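You operate a simulated robot arm through the tools that you are given. There is no shell and no other tool.

You run a simulated robot arm. Do the job below in one go: nothing can be reset, and whatever is moved stays where it is left.

TASK
Funnel 3 scoops of lentils into the blue jar; stand it on the coaster.
Fine: level scoops, scoop back where it stood; the green jar ends under the funnel. Set down upright: small steel scoop, what you pick out.

It is judged by the outcome, as a careful person would: the job done as asked, and still so three seconds after it is handed in. It fails if anything else is knocked over, pushed out of place, dropped, spilled or broken.

THE ROBOT
A 6-joint arm with a two-finger gripper, fixed in place. Base frame: the origin is on the floor under the middle of its stand, x ahead of it, y to its left, z up; the work surface is at about z = 900. Readings come in mm, rad, newtons and seconds.
It reaches about 1417 mm from its shoulder. Its first joint turns from -2.897 to 2.897 rad. Payload 3.43 kg.
The TCP is the grasp point between the finger pads, 20 mm short of the fingertips. In the tool frame z runs along the fingers and y along their closing line. The gripper opens to 190 mm; its body begins 248 mm behind the TCP.
Orientation is that of the tool frame in the base frame, as [roll, pitch, yaw] about the fixed x, y, z axes, in that order (R = Rz(yaw) Ry(pitch) Rx(roll)). With the fingers straight down and closing along the base's y, the tool's x points along the base's -x, its y along +y and its z along -z.

THE INTERFACE
- The arm moves only by the tool arm_command. Its argument "commands" is a list of rows, each a list of 7 numbers: the turn, a rotation vector about the base's x, y, z in rad, then the shift along the base's x, y, z in mm, then the closure in counts, from 0 (fully open) to 255 (shut). In form: [[wx, wy, wz, x, y, z, hand], ...]. A call has 1 to 20 rows; each row is the pose to reach, as a shift and turn from the pose commanded when the call began. Each row takes 0.2 s and may step no farther than 50 mm and 0.15 rad from the row before; otherwise, or with a gripper value out of range, the whole call is refused. A pose out of reach is approached as far as the arm can. The call stops where the force on the tool passes 90 N (or 10 N more than at its start, if that is more) or the arm is blocked; 0.2 s more then pass. Each finger travels about 153 mm/s and halts on what it meets, pressing with about 27 N; the grip force reading is that of the motor and also rises with nothing between the fingers. The clock runs only during rows and for 0.2 s after the last one: add rows that repeat a pose to give the fingers time. It gives the time, the measured TCP pose, the force on the tool (base axes), the opening and the grip force at its end, in the units of the frame above (readings bear some noise), with the torque about the TCP (base axes, N m) and any sound that the robot's microphone picked up.
- Cameras (640 x 400 px; columns grow to the right, rows downward): "scene" is fixed at [220.9, -500.4, 1700]; the picture's right is [0.50, -0.87, 0.00], its down [-0.58, -0.33, -0.74] and it looks along [0.64, 0.37, -0.67] (base axes); focal length 376 px, centre (320, 200). "wrist" rides on the gripper at [70, -8, -288] in the tool frame; the picture's right is [0.12, 0.99, 0.00], its down [-0.96, 0.12, -0.25] and it looks along [-0.24, 0.03, 0.97] (tool axes); focal length 261 px, centre (320, 200). There is no depth. A picture from a camera that has moved, and an enlarged one, comes with that camera's place and axes in the base frame and with its lens.
- snapshot(camera): a new picture of that camera. No time passes.
- lift_body(by): moves the trunk up (or, below 0, down) by that many mm; the arm rides with it, the base frame stays. It gives what a move gives, with no picture.
- zoom(camera, box): a new picture of the part [left, top, right, bottom] of that camera's present view, enlarged. No time passes.
- hand_in(): hands the job in; it is judged then, once.

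Places have to be worked out from the pictures, the camera data and where the tool is seen. Open the gripper and draw the arm clear of the work before you hand the job in, unless the task says otherwise.

The tools are called after "Request:" as name(argument=value, ...) on one line, values as JSON. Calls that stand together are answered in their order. arm_command: Moves the arm, as the interface text tells. Its arguments: {"type":"object","properties":{"commands":{"type":"array","items":{"type":"array","items":{"type":"number"}}}},"required":["commands"]} The other tools are called the same way: lift_body (by) moves the trunk up or down; snapshot (camera) takes a picture; zoom (camera, box) takes an enlarged picture of a part of a camera's view; hand_in () hands the job in.

At the start:

```text
t: 0.0
ee_pos: [664.5, -116.5, 1336.1]
ee_rot: [-3.141, 0.0, -3.14]
wrist_force: [-0.6, 0.2, -0.8]
wrist_torque: [0.01, 0.03, -0.02]
grip_width: 190.0
finger_force: 0.0
trunk travel left (down, up): [-275.0, 165.0]
```

scene: 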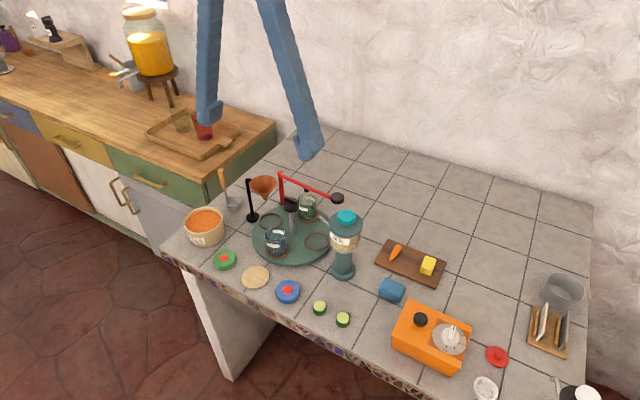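
wrist: 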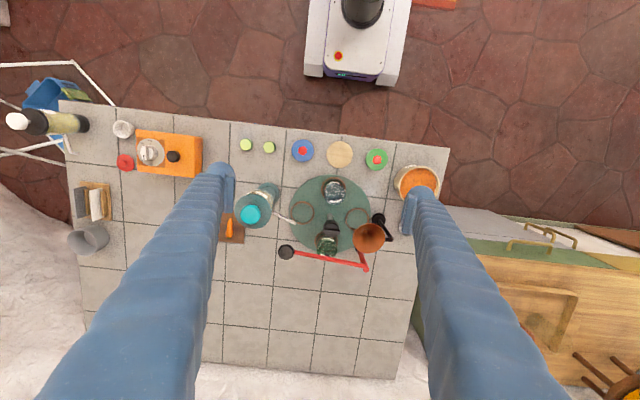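

I start by looking closer at the objects on the table before moving anything.

Request:
zoom(camera="scene", box=[160, 150, 380, 310])

Request:
zoom(camera="wrist", box=[220, 120, 460, 280])

Request:
zoom(camera="scene", box=[360, 230, 640, 400])

Request:
zoom(camera="scene", box=[230, 160, 350, 270])

```text
2.50 times, centred on (270, 230) of scene
camera zoom: at [220.9, -500.4, 1700.0], right [0.5, -0.87, 0.0], down [-0.58, -0.33, -0.74], along [0.64, 0.37, -0.67], focal length 940 px, centre (445, 125)
```

zoom: 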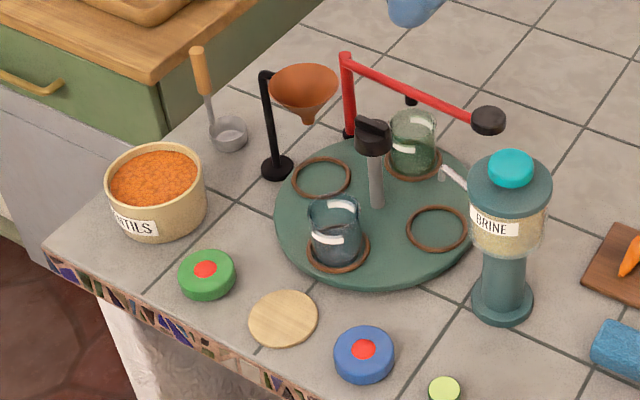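

```text
2.50 times, centred on (340, 200) of wrist
camera zoom: at [594.0, -125.2, 1622.9], right [-0.12, 0.99, 0.0], down [0.96, 0.12, 0.25], along [0.24, 0.03, -0.97], focal length 652 px, centre (270, 200)
```

zoom: 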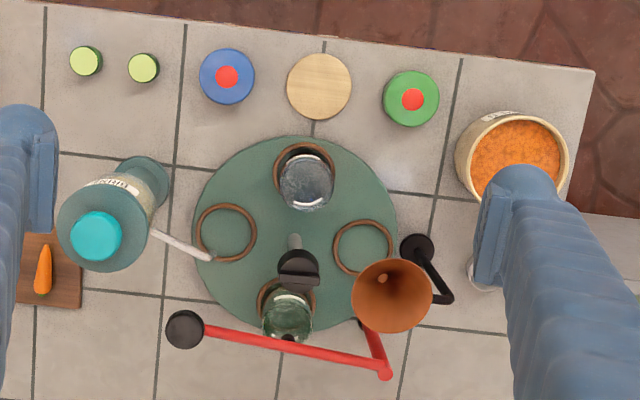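

```text
2.29 times, centred on (500, 315) of scene
camera zoom: at [220.9, -500.4, 1700.0], right [0.5, -0.87, 0.0], down [-0.58, -0.33, -0.74], along [0.64, 0.37, -0.67], focal length 859 px, centre (-91, -63)
```

zoom: 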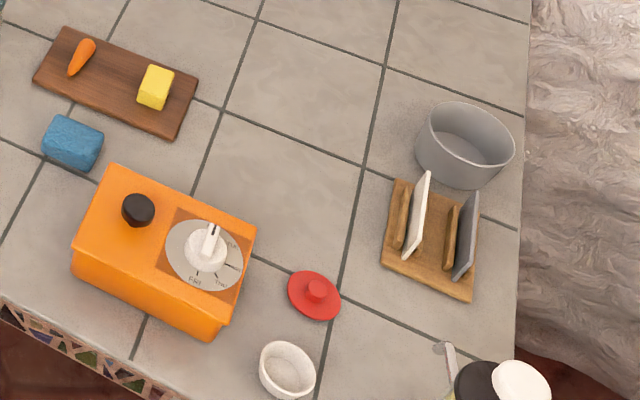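

```text
3.64 times, centred on (290, 215) of scene
camera zoom: at [220.9, -500.4, 1700.0], right [0.5, -0.87, 0.0], down [-0.58, -0.33, -0.74], along [0.64, 0.37, -0.67], focal length 1367 px, centre (429, 146)
```

zoom: 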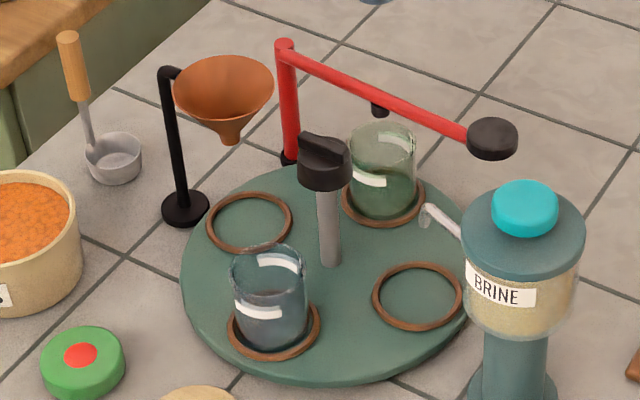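

The turntable centre is at about (811, -71) with four ring seats 77 mm from it. The blue jar is at the near seat, the green jar at the far seat, and the funnel over the +y seat. I look closer at the tub, scoop, funnel and knob.

Request:
zoom(camera="scene", box=[175, 160, 255, 260])

Request:
zoom(camera="scene", box=[240, 165, 320, 225])

Request:
zoom(camera="scene", box=[260, 190, 340, 270])

Request:
zoom(camera="wrist", box=[380, 140, 480, 240])

```text
4.00 times, centred on (215, 210) of scene
camera zoom: at [220.9, -500.4, 1700.0], right [0.5, -0.87, 0.0], down [-0.58, -0.33, -0.74], along [0.64, 0.37, -0.67], focal length 1503 px, centre (740, 160)
```

zoom: 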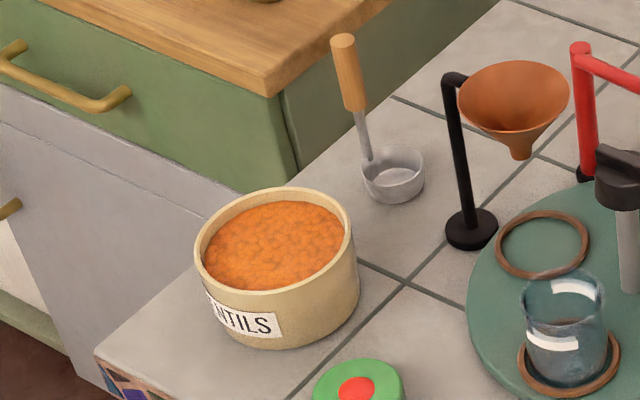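

```text
6.67 times, centred on (280, 195) of scene
camera zoom: at [220.9, -500.4, 1700.0], right [0.5, -0.87, 0.0], down [-0.58, -0.33, -0.74], along [0.64, 0.37, -0.67], focal length 2506 px, centre (587, 233)
```

zoom: 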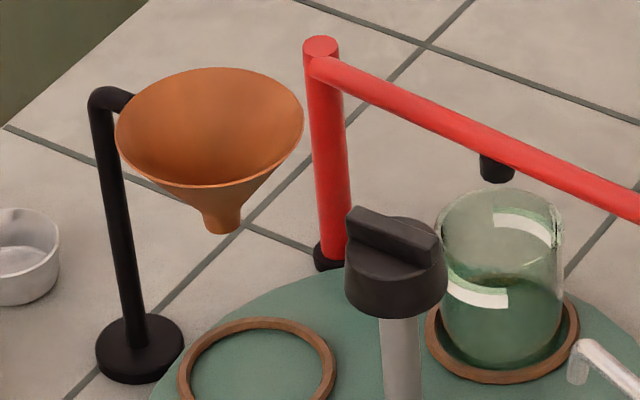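

```text
5.00 times, centred on (300, 230) of scene
camera zoom: at [220.9, -500.4, 1700.0], right [0.5, -0.87, 0.0], down [-0.58, -0.33, -0.74], along [0.64, 0.37, -0.67], focal length 1879 px, centre (420, 50)
```

zoom: 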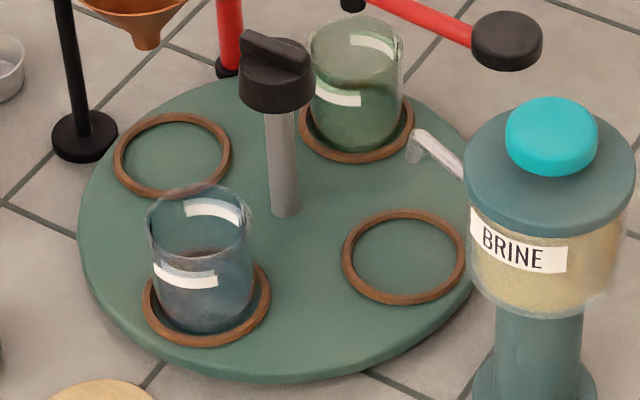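

```text
4.00 times, centred on (430, 190) of wrist
camera zoom: at [594.0, -125.2, 1622.9], right [-0.12, 0.99, 0.0], down [0.96, 0.12, 0.25], along [0.24, 0.03, -0.97], focal length 1043 px, centre (-120, 240)
```

zoom: 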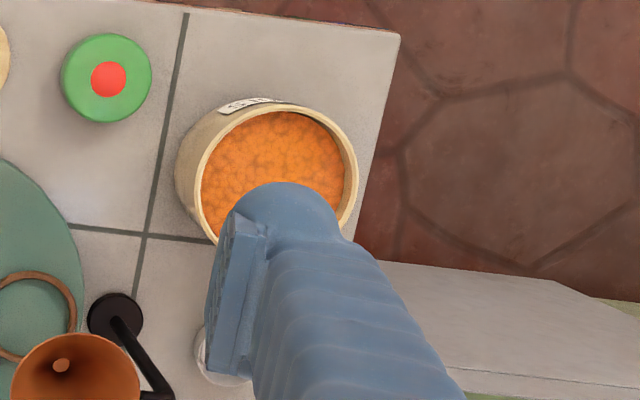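

The readings so far put the funnel rim at about z 1046, the jar rims at about 999 and the knob top at about 1035. I bring the open gripper lower over the turntable, well clear of everything, to get a sharper wrist view and to judge the fingers' size.

Request:
arm_command(commands=[[0, 0, 0, 34, 30, -33, 0], [0, 0, 0, 68, 60, -66, 0], [0, 0, 0, 102, 90, -99, 0], [0, 0, 0, 136, 116, -132, 0], [0, 0, 0, 136, 116, -165, 0], [0, 0, 0, 136, 116, -165, 0]])

Request:
snapshot(camera="wrist")

Request:
snapshot(camera="scene")

```text
refused: row 1 steps farther than a row can; nothing moved
```

```text
taken
camera wrist: at [594.0, -125.2, 1622.9], right [-0.12, 0.99, 0.0], down [0.96, 0.12, 0.25], along [0.24, 0.03, -0.97], focal length 261 px, centre (320, 200)
```

wrist: 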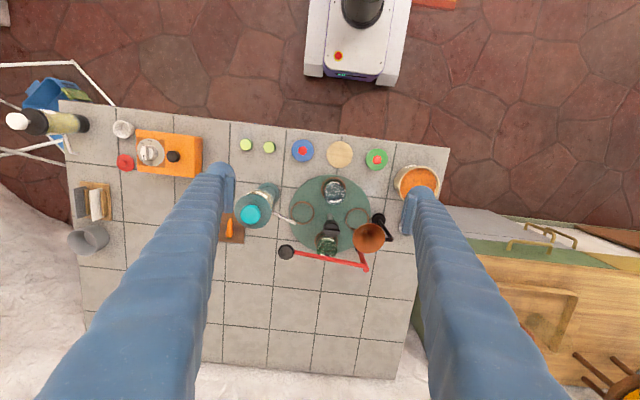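

```text
taken
```

scene: 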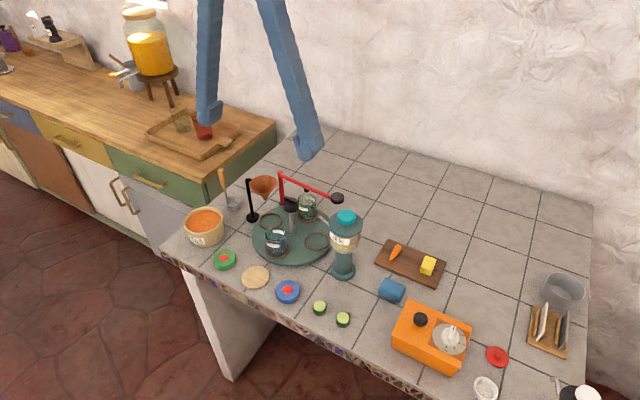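

The move was refused because the first row stepped about 56 mm. I repeat it with smaller steps.

Request:
arm_command(commands=[[0, 0, 0, 22, 19, -26, 0], [0, 0, 0, 45, 38, -52, 0], [0, 0, 0, 68, 58, -78, 0], [0, 0, 0, 90, 77, -104, 0], [0, 0, 0, 113, 96, -132, 0], [0, 0, 0, 136, 116, -165, 0], [0, 0, 0, 136, 116, -165, 0]])

Request:
snapshot(camera="wrist")

Request:
snapshot(camera="scene")

```text
t: 1.6
ee_pos: [799.6, 0.0, 1170.9]
ee_rot: [3.14, 0.003, 3.14]
wrist_force: [0.3, -0.2, 0.3]
wrist_torque: [-0.07, -0.03, -0.02]
grip_width: 190.0
finger_force: 0.1
trunk travel left (down, up): [-275.0, 165.0]
```

```text
taken
camera wrist: at [729.0, -8.1, 1458.7], right [-0.12, 0.99, 0.0], down [0.96, 0.12, 0.25], along [0.25, 0.03, -0.97], focal length 261 px, centre (320, 200)
```

wrist: 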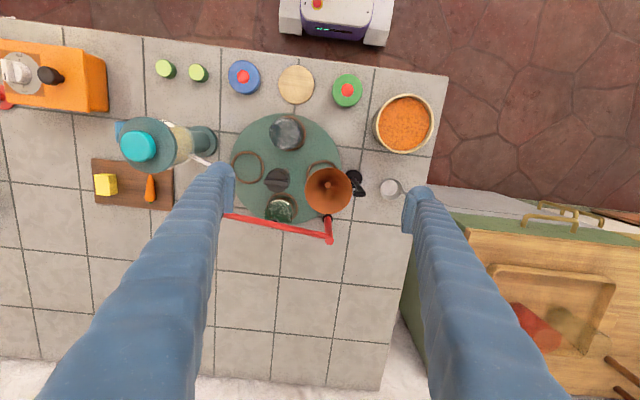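

```text
taken
```

scene: 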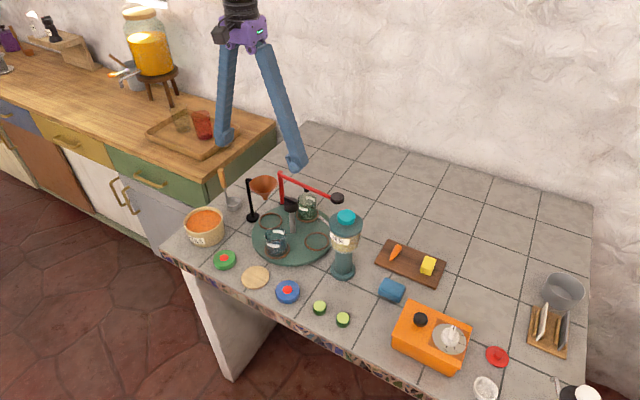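

Request:
zoom(camera="scene", box=[200, 80, 320, 180])

Request:
zoom(camera="wrist", box=[220, 100, 420, 250])

Request:
zoom(camera="wrist", box=[340, 80, 450, 240])

Request:
zoom(camera="wrist", box=[230, 110, 350, 230])

```text
4.00 times, centred on (260, 130) of scene
camera zoom: at [220.9, -500.4, 1700.0], right [0.5, -0.87, 0.0], down [-0.58, -0.33, -0.74], along [0.64, 0.37, -0.67], focal length 1503 px, centre (560, 480)
```

zoom: 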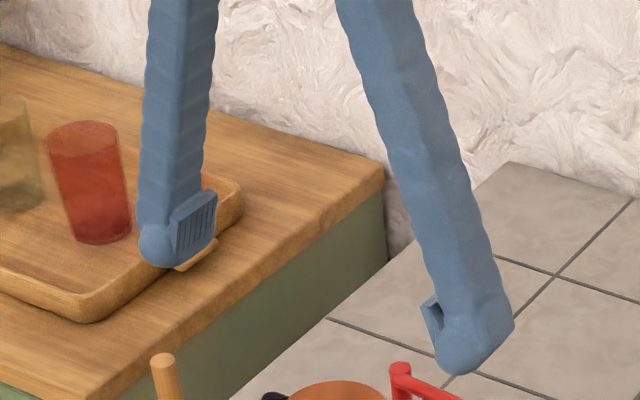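

```text
2.67 times, centred on (320, 175) of wrist
camera zoom: at [729.0, -8.1, 1458.7], right [-0.12, 0.99, 0.0], down [0.96, 0.12, 0.25], along [0.25, 0.03, -0.97], focal length 695 px, centre (320, 267)
```

zoom: 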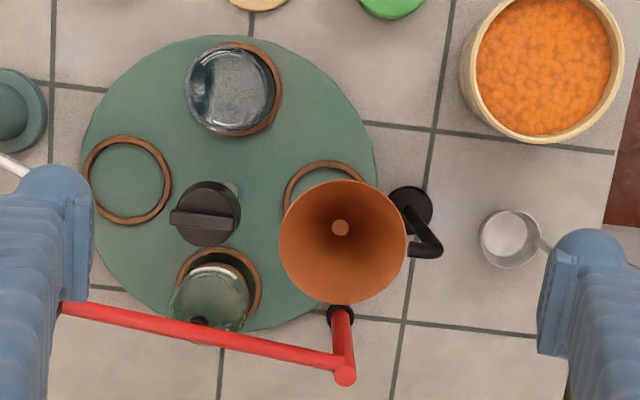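

```text
2.50 times, centred on (395, 160) of wrist
camera zoom: at [729.0, -8.1, 1458.7], right [-0.12, 0.99, 0.0], down [0.96, 0.12, 0.25], along [0.25, 0.03, -0.97], focal length 652 px, centre (132, 300)
```

zoom: 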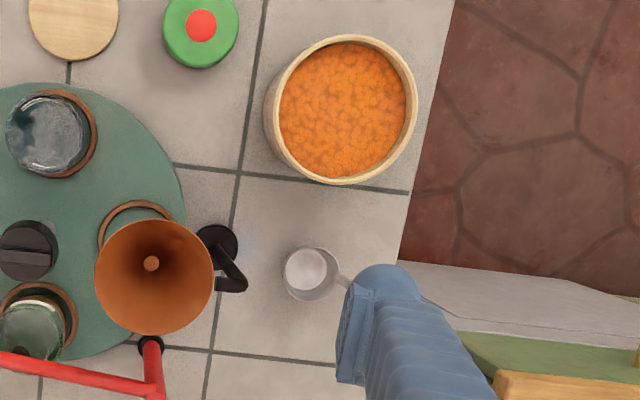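

```text
3.33 times, centred on (290, 170) of wrist
camera zoom: at [729.0, -8.1, 1458.7], right [-0.12, 0.99, 0.0], down [0.96, 0.12, 0.25], along [0.25, 0.03, -0.97], focal length 869 px, centre (420, 300)
```

zoom: 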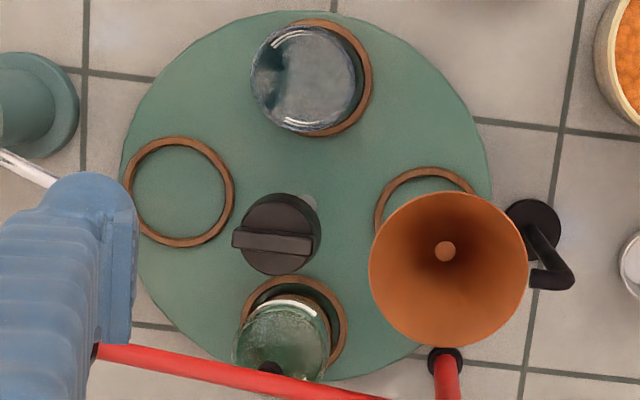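

The knob ridge lies along base y, and the turntable centre refines to about (814, -70). The funnel is at about (815, 16), rim z 1056. I close the gripper here in free air to see how thick the fingers are when narrow, because the knob sits close to the funnel.

Request:
arm_command(commands=[[0, 0, 0, 0, 0, 0, 160], [0, 0, 0, 0, 0, 0, 200], [0, 0, 0, 0, 0, 0, 235], [0, 0, 0, 0, 0, 0, 235]])

Request:
zoom(camera="scene", box=[190, 0, 350, 220])

Request:
snapshot(camera="wrist")

Request:
zoom(camera="wrist", box=[340, 80, 450, 240])

```text
t: 2.6
ee_pos: [798.6, 0.1, 1170.4]
ee_rot: [-3.141, -0.001, -3.141]
wrist_force: [0.5, 0.3, 0.4]
wrist_torque: [0.01, -0.01, 0.01]
grip_width: 14.5
finger_force: 0.0
trunk travel left (down, up): [-275.0, 165.0]
```

```text
1.82 times, centred on (270, 110) of scene
camera zoom: at [220.9, -500.4, 1700.0], right [0.5, -0.87, 0.0], down [-0.58, -0.33, -0.74], along [0.64, 0.37, -0.67], focal length 683 px, centre (411, 364)
```

zoom: 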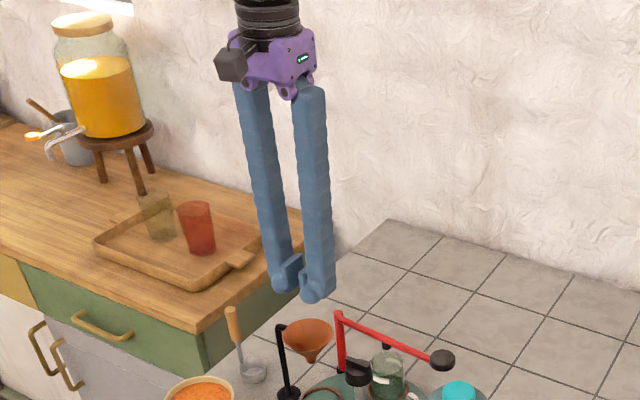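

```text
taken
camera wrist: at [730.1, -8.5, 1457.8], right [-0.12, 0.99, 0.0], down [0.96, 0.12, 0.25], along [0.24, 0.03, -0.97], focal length 261 px, centre (320, 200)
```

wrist: 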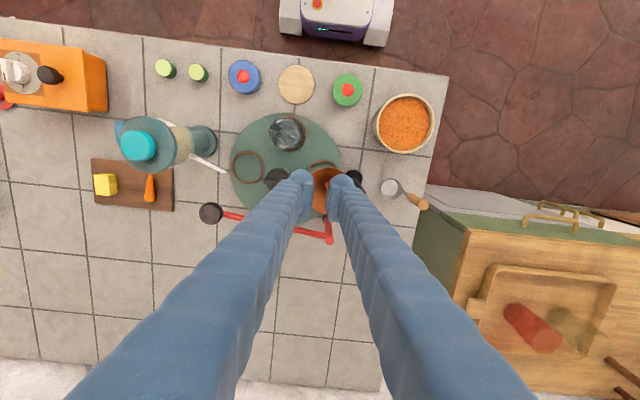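

```text
2.50 times, centred on (395, 160) of wrist
camera zoom: at [730.1, -8.5, 1457.8], right [-0.12, 0.99, 0.0], down [0.96, 0.12, 0.25], along [0.24, 0.03, -0.97], focal length 652 px, centre (132, 300)
```

zoom: 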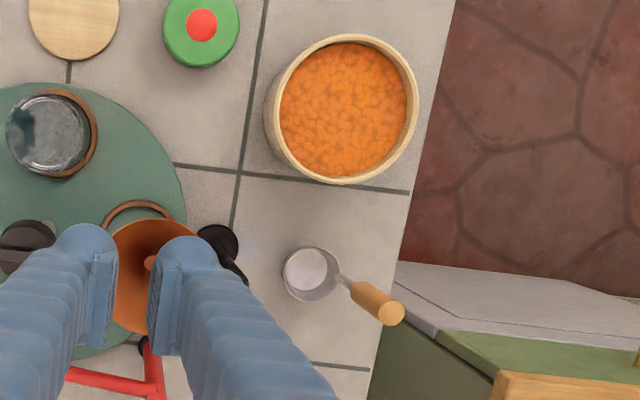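

With the gripper nearly closed, each finger is about 33 mm thick. Gripping the knob's ridge from above with a narrow opening therefore clears both the funnel and the red arm. I turn the gripper +90° about z, so it closes along x, and move above the knob at safe height.

Request:
arm_command(commands=[[0, 0, 0.1428, 1, -7, 0, 200], [0, 0, 0.2856, 3, -14, 0, 160], [0, 0, 0.4284, 4, -21, 0, 150], [0, 0, 0.5712, 5, -28, 0, 150], [0, 0, 0.714, 7, -35, 0, 150], [0, 0, 0.8568, 8, -42, 0, 150], [0, 0, 0.9996, 9, -49, 0, 150], [0, 0, 1.1424, 11, -56, 0, 150], [0, 0, 1.2852, 12, -63, 0, 150], [0, 0, 1.428, 13, -66, 0, 150], [0, 0, 1.5708, 14, -69.5, 0, 150], [0, 0, 1.5708, 14, -69.5, 0, 150]])

Request:
snapshot(camera="wrist")

Request:
zoom(camera="wrist", box=[240, 120, 400, 260])

Request:
snapshot(camera="scene")

```text
t: 5.2
ee_pos: [813.8, -69.6, 1169.6]
ee_rot: [3.141, 0.0, -1.571]
wrist_force: [-0.4, -0.1, -0.7]
wrist_torque: [-0.05, -0.01, -0.03]
grip_width: 78.1
finger_force: 0.1
trunk travel left (down, up): [-275.0, 165.0]
```

```text
taken
camera wrist: at [823.2, -141.0, 1457.9], right [-0.99, -0.12, 0.0], down [-0.12, 0.96, 0.25], along [-0.03, 0.25, -0.97], focal length 261 px, centre (320, 200)
```

wrist: 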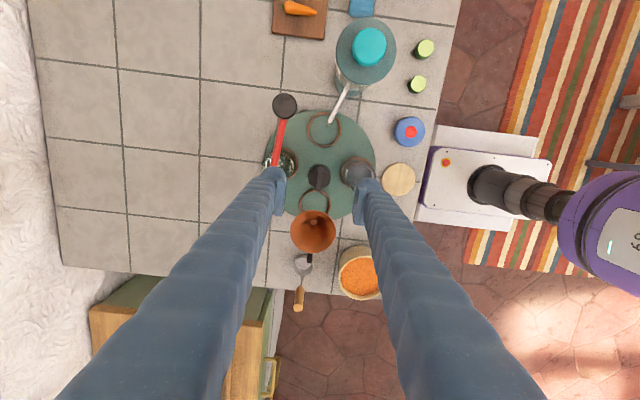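

```text
2.86 times, centred on (320, 190) of wrist
camera zoom: at [823.2, -141.0, 1457.9], right [-0.99, -0.12, 0.0], down [-0.12, 0.96, 0.25], along [-0.03, 0.25, -0.97], focal length 745 px, centre (320, 229)
```

zoom: 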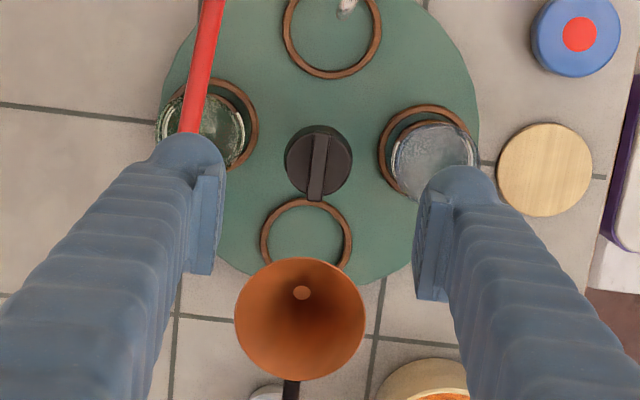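

```text
taken
```

scene: 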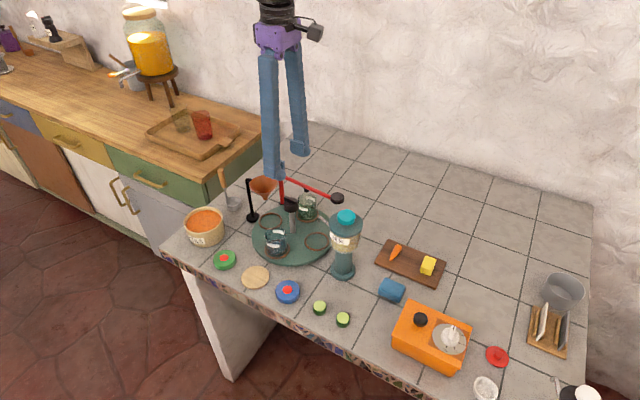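

The knob ridge is confirmed at about (815, -70) along y, centred between the fingers. I narrow the opening to about 34 mm and descend to just above the ridge.

Request:
arm_command(commands=[[0, 0, 0, 0.5, 0, 0, 209], [0, 0, 0, 0.5, 0, -30, 209], [0, 0, 0, 0.5, 0, -60, 209], [0, 0, 0, 0.5, 0, -90, 209], [0, 0, 0, 0.5, 0, -112, 209], [0, 0, 0, 0.5, 0, -112, 209]])

Request:
zoom(camera="wrist", box=[240, 120, 400, 260])

Request:
zoom(camera="scene", box=[230, 140, 350, 240])

```text
t: 6.6
ee_pos: [814.7, -68.9, 1057.5]
ee_rot: [-3.14, -0.001, -1.571]
wrist_force: [-0.1, -0.2, -0.5]
wrist_torque: [0.0, -0.02, -0.01]
grip_width: 34.1
finger_force: 0.2
trunk travel left (down, up): [-275.0, 165.0]
```

```text
2.86 times, centred on (320, 190) of wrist
camera zoom: at [823.5, -140.0, 1345.1], right [-0.99, -0.12, 0.0], down [-0.12, 0.96, 0.25], along [-0.03, 0.25, -0.97], focal length 745 px, centre (320, 229)
```

zoom: 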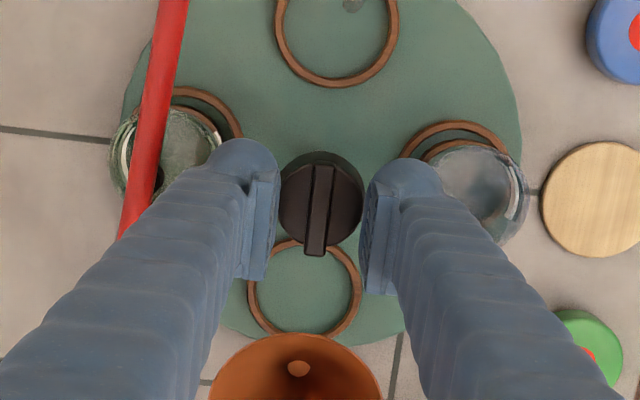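

```text
4.00 times, centred on (290, 190) of scene
camera zoom: at [220.9, -500.4, 1700.0], right [0.5, -0.87, 0.0], down [-0.58, -0.33, -0.74], along [0.64, 0.37, -0.67], focal length 1503 px, centre (440, 240)
```

zoom: 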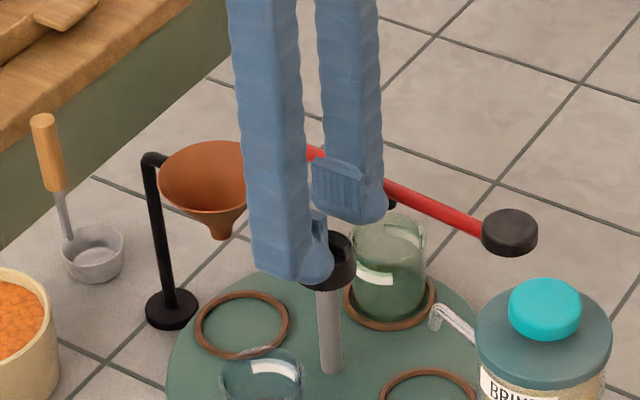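

The ridge (about 11 mm wide, top near z 1031) is centred between the pads, and the knob disc's top is near z 1015. I lower to TCP z about 1039, so the tips are just above the disc, and close on the ridge.

Request:
arm_command(commands=[[0, 0, 0, 0, -0.5, -10, 209], [0, 0, 0, 0, -0.5, -18.5, 209], [0, 0, 0, 0, -0.5, -18.5, 209]])

Request:
arm_command(commands=[[0, 0, 0, 0, 0, 0, 235], [0, 0, 0, 0, 0, 0, 250], [0, 0, 0, 0, 0, 0, 255], [0, 0, 0, 0, 0, 0, 255]])

Request:
zoom(camera="scene", box=[230, 140, 350, 240])

Request:
zoom(camera="wrist", box=[240, 120, 400, 260])

```text
t: 7.4
ee_pos: [814.8, -69.7, 1045.5]
ee_rot: [-3.133, -0.002, -1.572]
wrist_force: [5.1, 2.6, 62.4]
wrist_torque: [0.05, 0.12, 0.03]
grip_width: 33.4
finger_force: 0.0
trunk travel left (down, up): [-275.0, 165.0]
```

```text
t: 7.7
ee_pos: [815.0, -70.6, 1052.5]
ee_rot: [-3.128, 0.0, -1.57]
wrist_force: [-20.4, 2.2, 45.3]
wrist_torque: [0.18, 0.28, -0.02]
grip_width: 8.7
finger_force: 42.3
trunk travel left (down, up): [-275.0, 165.0]
stopped in row 1: the force on the tool passed its limit at 96 N (the readings are from after the stop); the commanded pose is now the measured one
```

```text
4.00 times, centred on (290, 190) of scene
camera zoom: at [220.9, -500.4, 1700.0], right [0.5, -0.87, 0.0], down [-0.58, -0.33, -0.74], along [0.64, 0.37, -0.67], focal length 1503 px, centre (440, 240)
```

zoom: 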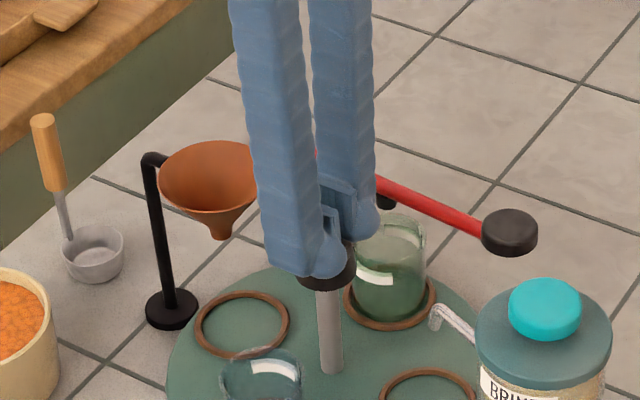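

```text
2.86 times, centred on (320, 190) of wrist
camera zoom: at [819.7, -140.6, 1340.5], right [-0.99, -0.12, -0.01], down [-0.12, 0.96, 0.24], along [-0.02, 0.24, -0.97], focal length 745 px, centre (320, 229)
```

zoom: 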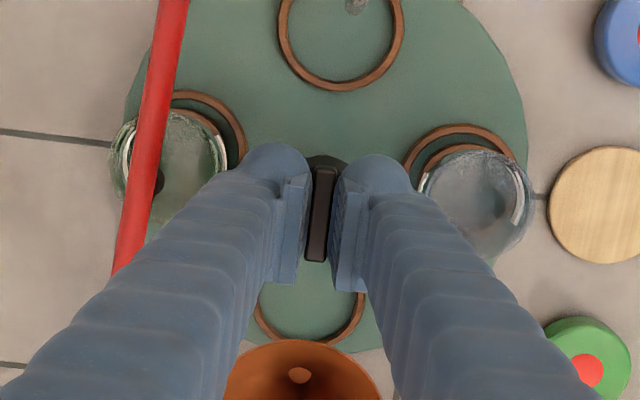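

The tips touched the knob disc earlier than I had estimated (62 N upward), and closing then hit the force limit. I open a little and rise a few millimetres to relieve the load.

Request:
arm_command(commands=[[0, 0, 0, 0, 0, 0, 225], [0, 0, 0, 0, 0, 2, 222], [0, 0, 0, 0, 0, 3, 222]])

Request:
zoom(camera="wrist", box=[240, 120, 400, 260])

Request:
zoom(camera="scene", box=[250, 160, 350, 260])

```text
t: 8.5
ee_pos: [818.9, -68.8, 1051.7]
ee_rot: [-3.127, -0.002, -1.57]
wrist_force: [12.2, 0.0, 47.1]
wrist_torque: [0.01, 0.68, 0.01]
grip_width: 16.7
finger_force: 0.0
trunk travel left (down, up): [-275.0, 165.0]
```

```text
2.86 times, centred on (320, 190) of wrist
camera zoom: at [823.0, -140.7, 1339.6], right [-0.99, -0.12, -0.01], down [-0.12, 0.96, 0.24], along [-0.02, 0.24, -0.97], focal length 745 px, centre (320, 229)
```

zoom: 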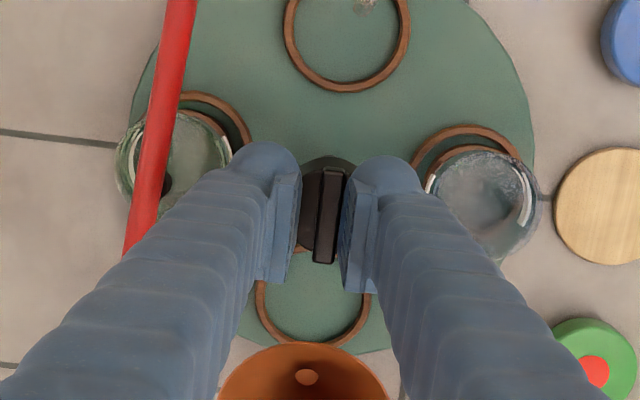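

```text
4.00 times, centred on (300, 210) of scene
camera zoom: at [220.9, -500.4, 1700.0], right [0.5, -0.87, 0.0], down [-0.58, -0.33, -0.74], along [0.64, 0.37, -0.67], focal length 1503 px, centre (400, 160)
```

zoom: 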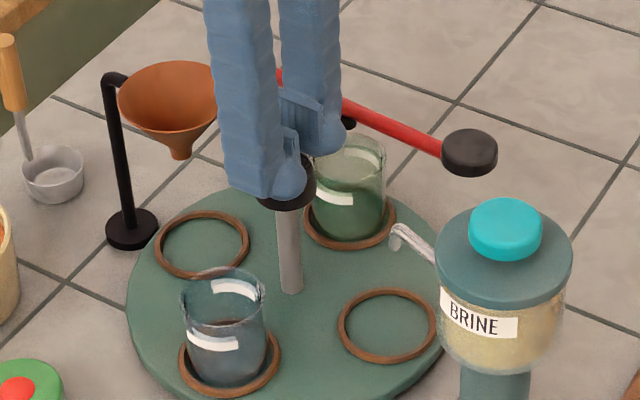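

The load is still about 47 N upward and the gripper has slid about 4 mm in x, so the disc top must be near z 1031. I rise a further 8 mm and recentre in x before gripping the ridge again.

Request:
arm_command(commands=[[0, 0, 0, 0, 0, 4, 218], [0, 0, 0, 0, 0, 8, 215], [0, 0, 0, 0, 0, 8, 215]])

```text
t: 9.3
ee_pos: [817.6, -69.8, 1055.6]
ee_rot: [-3.134, -0.002, -1.572]
wrist_force: [0.2, 0.6, -0.4]
wrist_torque: [0.04, 0.03, 0.01]
grip_width: 30.0
finger_force: 0.0
trunk travel left (down, up): [-275.0, 165.0]
```

The load is gone. I level the small tilt, recentre to x = 815 and check the view.

Request:
arm_command(commands=[[0, 0.0076, 0, -2.6, 0, 0, 215], [0, 0.0076, 0, -2.6, 0, 0, 215]])

Request:
zoom(camera="wrist", box=[270, 140, 370, 240])

Request:
zoom(camera="scene", box=[260, 170, 320, 220])

```text
t: 9.9
ee_pos: [815.8, -70.7, 1056.3]
ee_rot: [-3.141, -0.003, -1.572]
wrist_force: [0.1, 0.1, -0.4]
wrist_torque: [0.01, -0.03, -0.02]
grip_width: 29.9
finger_force: 0.0
trunk travel left (down, up): [-275.0, 165.0]
```

```text
4.00 times, centred on (320, 190) of wrist
camera zoom: at [824.5, -140.8, 1344.6], right [-0.99, -0.12, 0.0], down [-0.12, 0.96, 0.25], along [-0.03, 0.24, -0.97], focal length 1043 px, centre (320, 240)
```

zoom: 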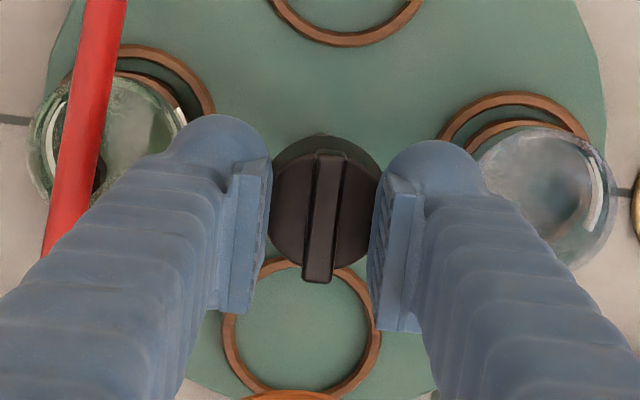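

```text
8.00 times, centred on (290, 195) of scene
camera zoom: at [220.9, -500.4, 1700.0], right [0.5, -0.87, 0.0], down [-0.58, -0.33, -0.74], along [0.64, 0.37, -0.67], focal length 3007 px, centre (560, 240)
```

zoom: 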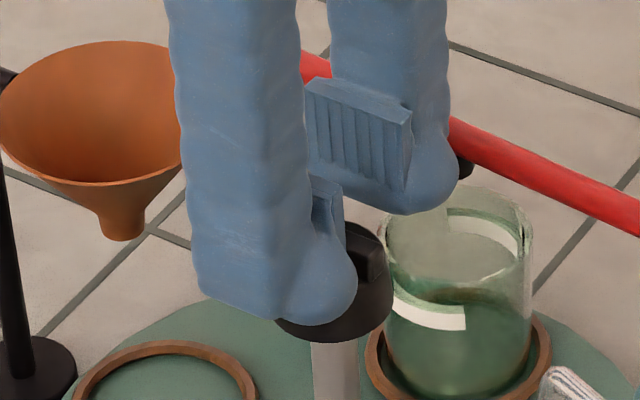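

The ridge is centred and nothing is loaded. I close on the ridge at this height, watching the force.

Request:
arm_command(commands=[[0, 0, 0, -0.5, 0, 0, 225], [0, 0, 0, -0.5, 0, 0, 235], [0, 0, 0, -0.5, 0, 0, 240], [0, 0, 0, -0.5, 0, 0, 245], [0, 0, 0, -0.5, 0, 0, 255], [0, 0, 0, -0.5, 0, 0, 255]])

Request:
zoom(camera="wrist", box=[270, 140, 370, 240])

Request:
zoom(camera="scene", box=[260, 170, 320, 220])

```text
t: 11.3
ee_pos: [814.4, -70.8, 1060.8]
ee_rot: [-3.137, -0.001, -1.57]
wrist_force: [-3.1, -0.3, 26.7]
wrist_torque: [0.04, 0.11, 0.03]
grip_width: 6.2
finger_force: 34.4
trunk travel left (down, up): [-275.0, 165.0]
```

```text
4.00 times, centred on (320, 190) of wrist
camera zoom: at [822.1, -140.8, 1348.0], right [-0.99, -0.12, -0.01], down [-0.12, 0.96, 0.25], along [-0.02, 0.24, -0.97], focal length 1043 px, centre (320, 240)
```

zoom: 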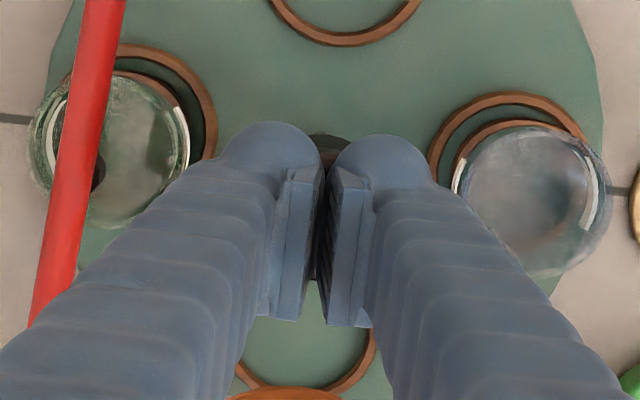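

```text
8.00 times, centred on (290, 195) of scene
camera zoom: at [220.9, -500.4, 1700.0], right [0.5, -0.87, 0.0], down [-0.58, -0.33, -0.74], along [0.64, 0.37, -0.67], focal length 3007 px, centre (560, 240)
```

zoom: 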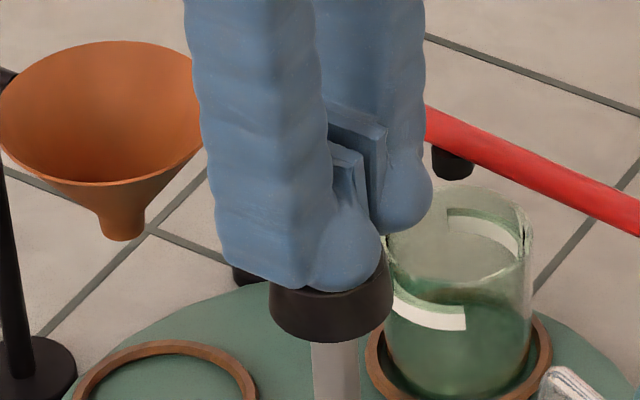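

The fingers ride up when fully squeezed (26 N upward, TCP 1060.8), so the rounded tips are wedging on the ridge's edges. I only need the fingers to straddle the ridge snugly: I open slightly, go down to about z 1053 and close to about 9.5 mm without a hard squeeze.

Request:
arm_command(commands=[[0, 0, 0, 0, 0, 0, 236], [0, 0, 0, 0, 0, 0, 232], [0, 0, 0, 0, 0, -2, 232], [0, 0, 0, 0, 0, -2, 232]])

```text
t: 12.3
ee_pos: [816.1, -70.1, 1055.0]
ee_rot: [-3.14, -0.001, -1.571]
wrist_force: [0.0, -0.4, -0.4]
wrist_torque: [0.02, 0.0, 0.02]
grip_width: 17.0
finger_force: 0.1
trunk travel left (down, up): [-275.0, 165.0]
```

No contact at z 1055 with a 17 mm opening. I go down 2 mm more and close gently to about 10 mm.

Request:
arm_command(commands=[[0, 0, 0, -0.5, 0, -1, 232], [0, 0, 0, -0.5, 0, -2, 232], [0, 0, 0, -0.5, 0, -2, 236], [0, 0, 0, -0.5, 0, -2, 240], [0, 0, 0, -0.5, 0, -2, 242], [0, 0, 0, -0.5, 0, -2, 242]])

Request:
zoom(camera="wrist", box=[270, 140, 370, 240])

```text
t: 13.7
ee_pos: [815.1, -71.3, 1052.7]
ee_rot: [-3.14, -0.003, -1.571]
wrist_force: [-1.1, 0.6, 1.4]
wrist_torque: [0.0, 0.01, 0.0]
grip_width: 10.2
finger_force: 0.1
trunk travel left (down, up): [-275.0, 165.0]
```

```text
4.00 times, centred on (320, 190) of wrist
camera zoom: at [823.8, -141.2, 1340.8], right [-0.99, -0.12, 0.0], down [-0.12, 0.96, 0.25], along [-0.03, 0.24, -0.97], focal length 1043 px, centre (320, 240)
```

zoom: 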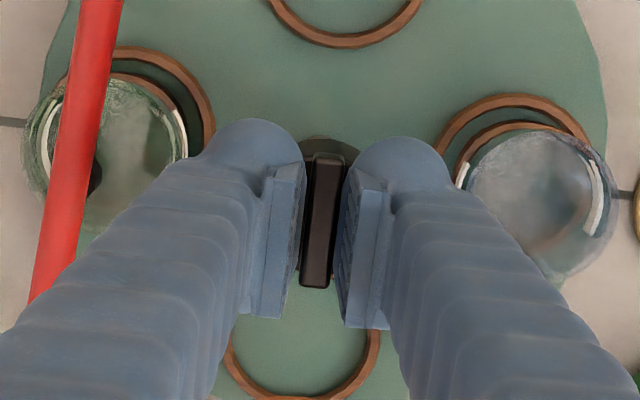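

The fingers now straddle the ridge with almost no load. I test a rotation of -0.42 rad, clockwise from above, to see whether the turntable follows.

Request:
arm_command(commands=[[0, 0, -0.07, 0, 0, 0, 242], [0, 0, -0.14, 0, 0, 0, 242], [0, 0, -0.21, 0, 0, 0, 242], [0, 0, -0.28, 0, 0, 0, 242], [0, 0, -0.35, 0, 0, 0, 242], [0, 0, -0.42, 0, 0, 0, 242]])

Request:
zoom(camera="wrist", box=[220, 100, 420, 260])

Request:
zoom(camera="scene", box=[230, 160, 350, 270])

```text
t: 15.1
ee_pos: [815.9, -70.2, 1053.1]
ee_rot: [-3.141, 0.0, -1.992]
wrist_force: [-0.4, 0.2, 0.3]
wrist_torque: [0.02, 0.0, 0.01]
grip_width: 10.1
finger_force: 0.4
trunk travel left (down, up): [-275.0, 165.0]
```

```text
2.50 times, centred on (320, 180) of wrist
camera zoom: at [794.2, -137.9, 1341.1], right [-0.95, 0.3, 0.0], down [0.29, 0.93, 0.25], along [0.07, 0.23, -0.97], focal length 652 px, centre (320, 250)
```

zoom: 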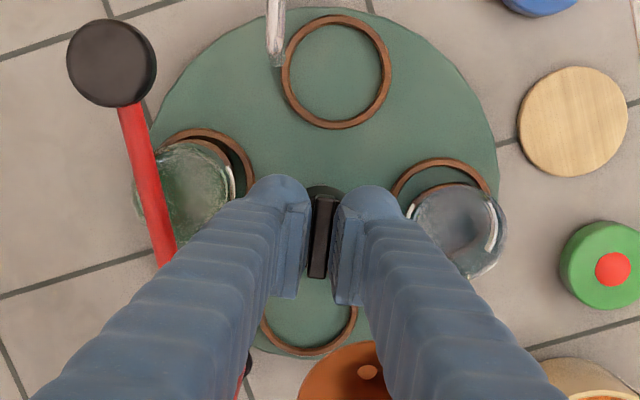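

```text
3.64 times, centred on (290, 215) of scene
camera zoom: at [220.9, -500.4, 1700.0], right [0.5, -0.87, 0.0], down [-0.58, -0.33, -0.74], along [0.64, 0.37, -0.67], focal length 1367 px, centre (429, 146)
```

zoom: 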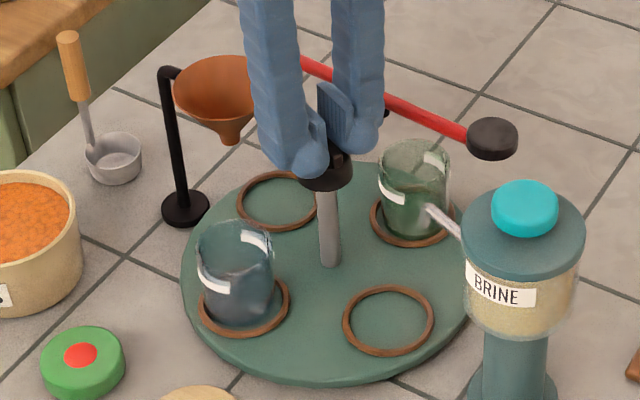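

The turntable follows cleanly with no load. The funnel tip (z about 1006) and the brine spout (z about 1025) both clear the jar rims (z about 995). I continue to a full -90° so the blue jar comes under the funnel.

Request:
arm_command(commands=[[0, 0, -0.1, 0, 0, 0, 242], [0, 0, -0.2, 0, 0, 0, 242], [0, 0, -0.3, 0, 0, 0, 242], [0, 0, -0.4, 0, 0, 0, 242], [0, 0, -0.5, 0, 0, 0, 242], [0, 0, -0.6, 0, 0, 0, 242], [0, 0, -0.7, 0, 0, 0, 242], [0, 0, -0.8, 0, 0, 0, 242], [0, 0, -0.9, 0, 0, 0, 242], [0, 0, -1.0, 0, 0, 0, 242], [0, 0, -1.1, 0, 0, 0, 242], [0, 0, -1.15, 0, 0, 0, 242], [0, 0, -1.15, 0, 0, 0, 242]])

Request:
zoom(camera="wrist", box=[220, 100, 420, 260])

Request:
zoom(camera="scene", box=[230, 160, 350, 270])

```text
t: 17.9
ee_pos: [814.9, -71.1, 1052.7]
ee_rot: [-3.138, -0.002, 3.14]
wrist_force: [-0.1, 0.6, 0.5]
wrist_torque: [0.03, 0.02, 0.03]
grip_width: 10.3
finger_force: 0.6
trunk travel left (down, up): [-275.0, 165.0]
```

```text
2.50 times, centred on (320, 180) of wrist
camera zoom: at [745.8, -78.5, 1340.8], right [-0.12, 0.99, 0.0], down [0.96, 0.12, 0.25], along [0.24, 0.03, -0.97], focal length 652 px, centre (320, 250)
```

zoom: 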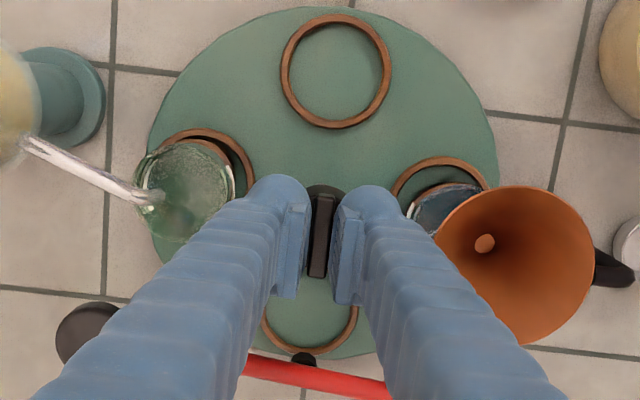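

```text
3.64 times, centred on (290, 215) of scene
camera zoom: at [220.9, -500.4, 1700.0], right [0.5, -0.87, 0.0], down [-0.58, -0.33, -0.74], along [0.64, 0.37, -0.67], focal length 1367 px, centre (429, 146)
```

zoom: 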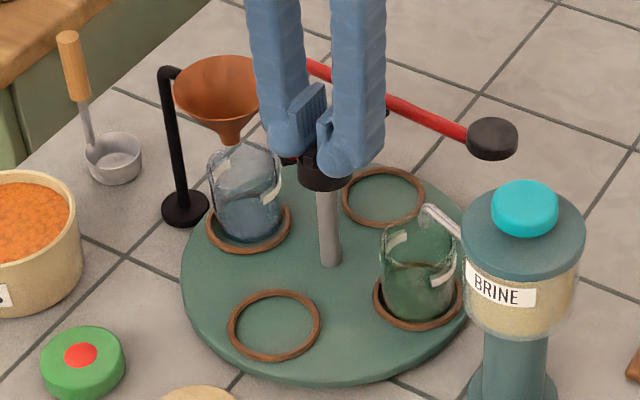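

The blue jar now sits under the funnel side, with the green jar under the brine spout. I zoom in to check how well the spout is centred over the jar before letting go.

Request:
zoom(camera="scene", box=[265, 180, 315, 235])

Request:
zoom(camera="wrist", box=[330, 150, 420, 240])

```text
7.27 times, centred on (290, 208) of scene
camera zoom: at [220.9, -500.4, 1700.0], right [0.5, -0.87, 0.0], down [-0.58, -0.33, -0.74], along [0.64, 0.37, -0.67], focal length 2734 px, centre (538, 146)
```

zoom: 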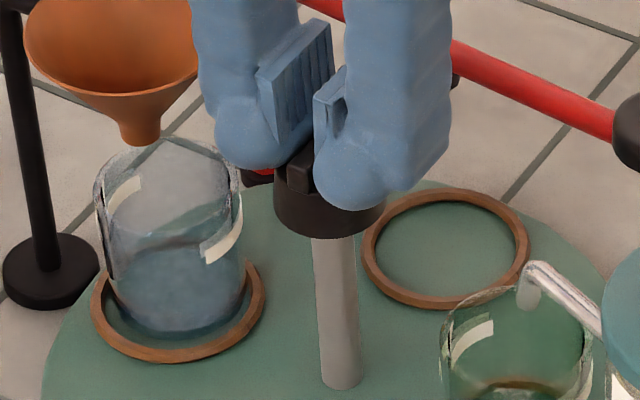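

```text
4.44 times, centred on (375, 195) of wrist
camera zoom: at [745.8, -78.5, 1340.8], right [-0.12, 0.99, 0.0], down [0.96, 0.12, 0.25], along [0.24, 0.03, -0.97], focal length 1158 px, centre (76, 222)
```

zoom: 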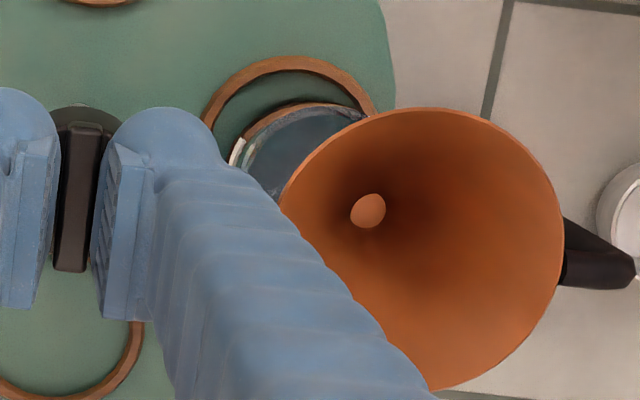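

The spout sits about 8–10 mm off the jar's centre, well inside its mouth (inner radius about 25 mm). I open the fingers just enough to free the ridge and rise straight up.

Request:
arm_command(commands=[[0, 0, 0, 0, 0, 0, 236], [0, 0, 0, 0, 0, 0, 234], [0, 0, 0, 0, 0, 15, 234], [0, 0, 0, 0, 0, 40, 234], [0, 0, 0, 0, 0, 80, 234], [0, 0, 0, 0, 0, 120, 234], [0, 0, 0, 0, 0, 150, 234]])

Request:
snapshot(camera="wrist")

Request:
zoom(camera="scene", box=[170, 150, 350, 280])

Request:
zoom(camera="scene", box=[240, 165, 310, 235])

```text
t: 19.5
ee_pos: [816.3, -70.7, 1203.1]
ee_rot: [-3.141, -0.004, -3.14]
wrist_force: [-0.3, 0.0, -0.3]
wrist_torque: [0.01, -0.06, 0.01]
grip_width: 15.6
finger_force: 0.1
trunk travel left (down, up): [-275.0, 165.0]
```

```text
taken
camera wrist: at [745.4, -79.2, 1491.1], right [-0.12, 0.99, 0.0], down [0.96, 0.12, 0.24], along [0.24, 0.03, -0.97], focal length 261 px, centre (320, 200)
```

wrist: 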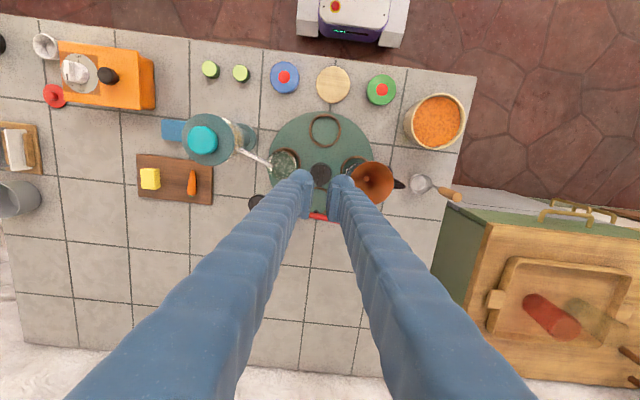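

```text
3.08 times, centred on (260, 215) of scene
camera zoom: at [220.9, -500.4, 1700.0], right [0.5, -0.87, 0.0], down [-0.58, -0.33, -0.74], along [0.64, 0.37, -0.67], focal length 1156 px, centre (505, 154)
```

zoom: 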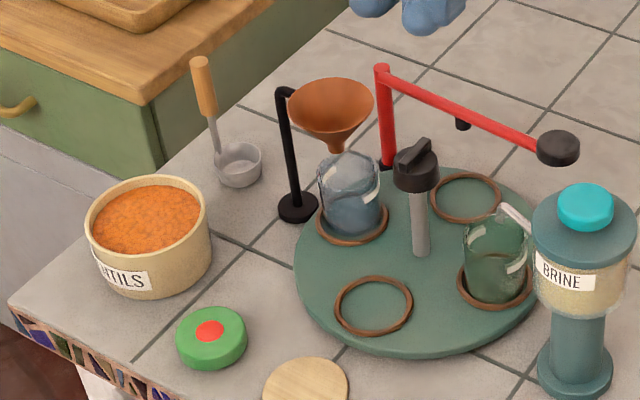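

```text
5.71 times, centred on (275, 200) of scene
camera zoom: at [220.9, -500.4, 1700.0], right [0.5, -0.87, 0.0], down [-0.58, -0.33, -0.74], along [0.64, 0.37, -0.67], focal length 2148 px, centre (577, 200)
```

zoom: 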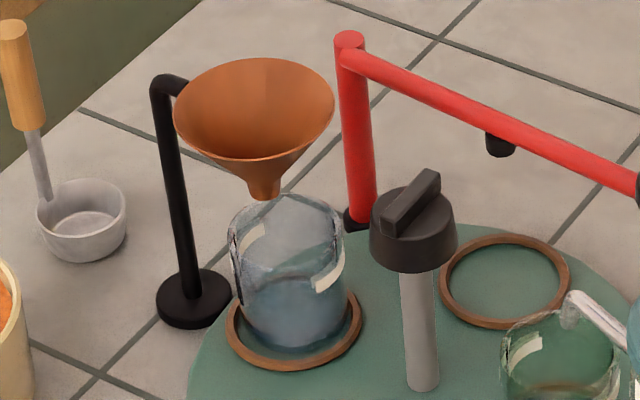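

The turntable stayed put with the blue jar under the funnel. The scoop's wooden handle stands vertically at about (822, 173) from z 976 to 1045, with the cup on its -y side. Before taking it, I test in free air whether the arm can tip the tool forward far enough for pouring.

Request:
arm_command(commands=[[0, 0, 0, -27, 35, 10, 234], [0, 0, 0, -55, 70, 15, 234], [0, 0, 0, -83, 107, 17, 220], [0, -0.14, 0, -83, 107, 17, 210], [0, -0.28, 0, -83, 107, 17, 210], [0, -0.42, 0, -83, 107, 17, 210], [0, -0.56, 0, -83, 107, 17, 210], [0, -0.7, 0, -83, 107, 17, 210], [0, -0.84, 0, -83, 107, 17, 210], [0, -0.98, 0, -83, 107, 17, 210], [0, -1.12, 0, -83, 107, 17, 210], [0, -1.26, 0, -83, 107, 17, 210], [0, -1.4, 0, -83, 107, 17, 210], [0, -1.54, 0, -83, 107, 17, 210], [0, -1.68, 0, -83, 107, 17, 210], [0, -1.82, 0, -83, 107, 17, 210], [0, -1.96, 0, -83, 107, 17, 210], [0, -1.96, 0, -83, 107, 17, 210]])

Request:
snapshot(camera="scene")

Request:
snapshot(camera="wrist")

```text
t: 23.3
ee_pos: [856.0, 83.1, 1300.2]
ee_rot: [0.022, 1.305, -0.001]
wrist_force: [-0.4, 0.1, 0.6]
wrist_torque: [-0.02, 0.05, -0.02]
grip_width: 33.4
finger_force: 0.0
out of reach, approached as far as the arm can: row 8, 10, 11, 12, 13, 14, 15, 16, 17, 18
trunk travel left (down, up): [-275.0, 165.0]
```

```text
taken
```

scene: 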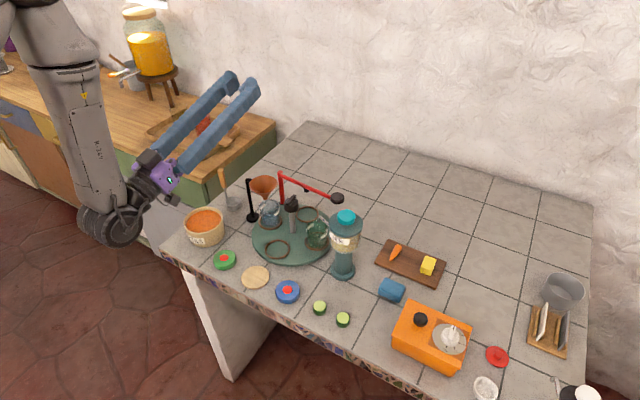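

```text
taken
camera wrist: at [598.5, 81.3, 1157.6], right [0.05, 0.99, -0.11], down [-0.49, 0.12, 0.86], along [0.87, 0.01, 0.49], focal length 261 px, centre (320, 200)
```

wrist: 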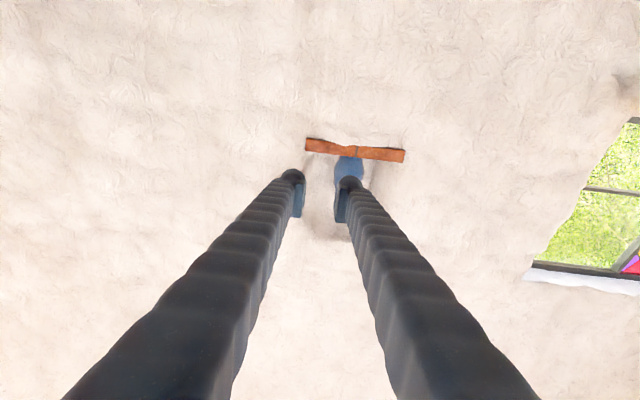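

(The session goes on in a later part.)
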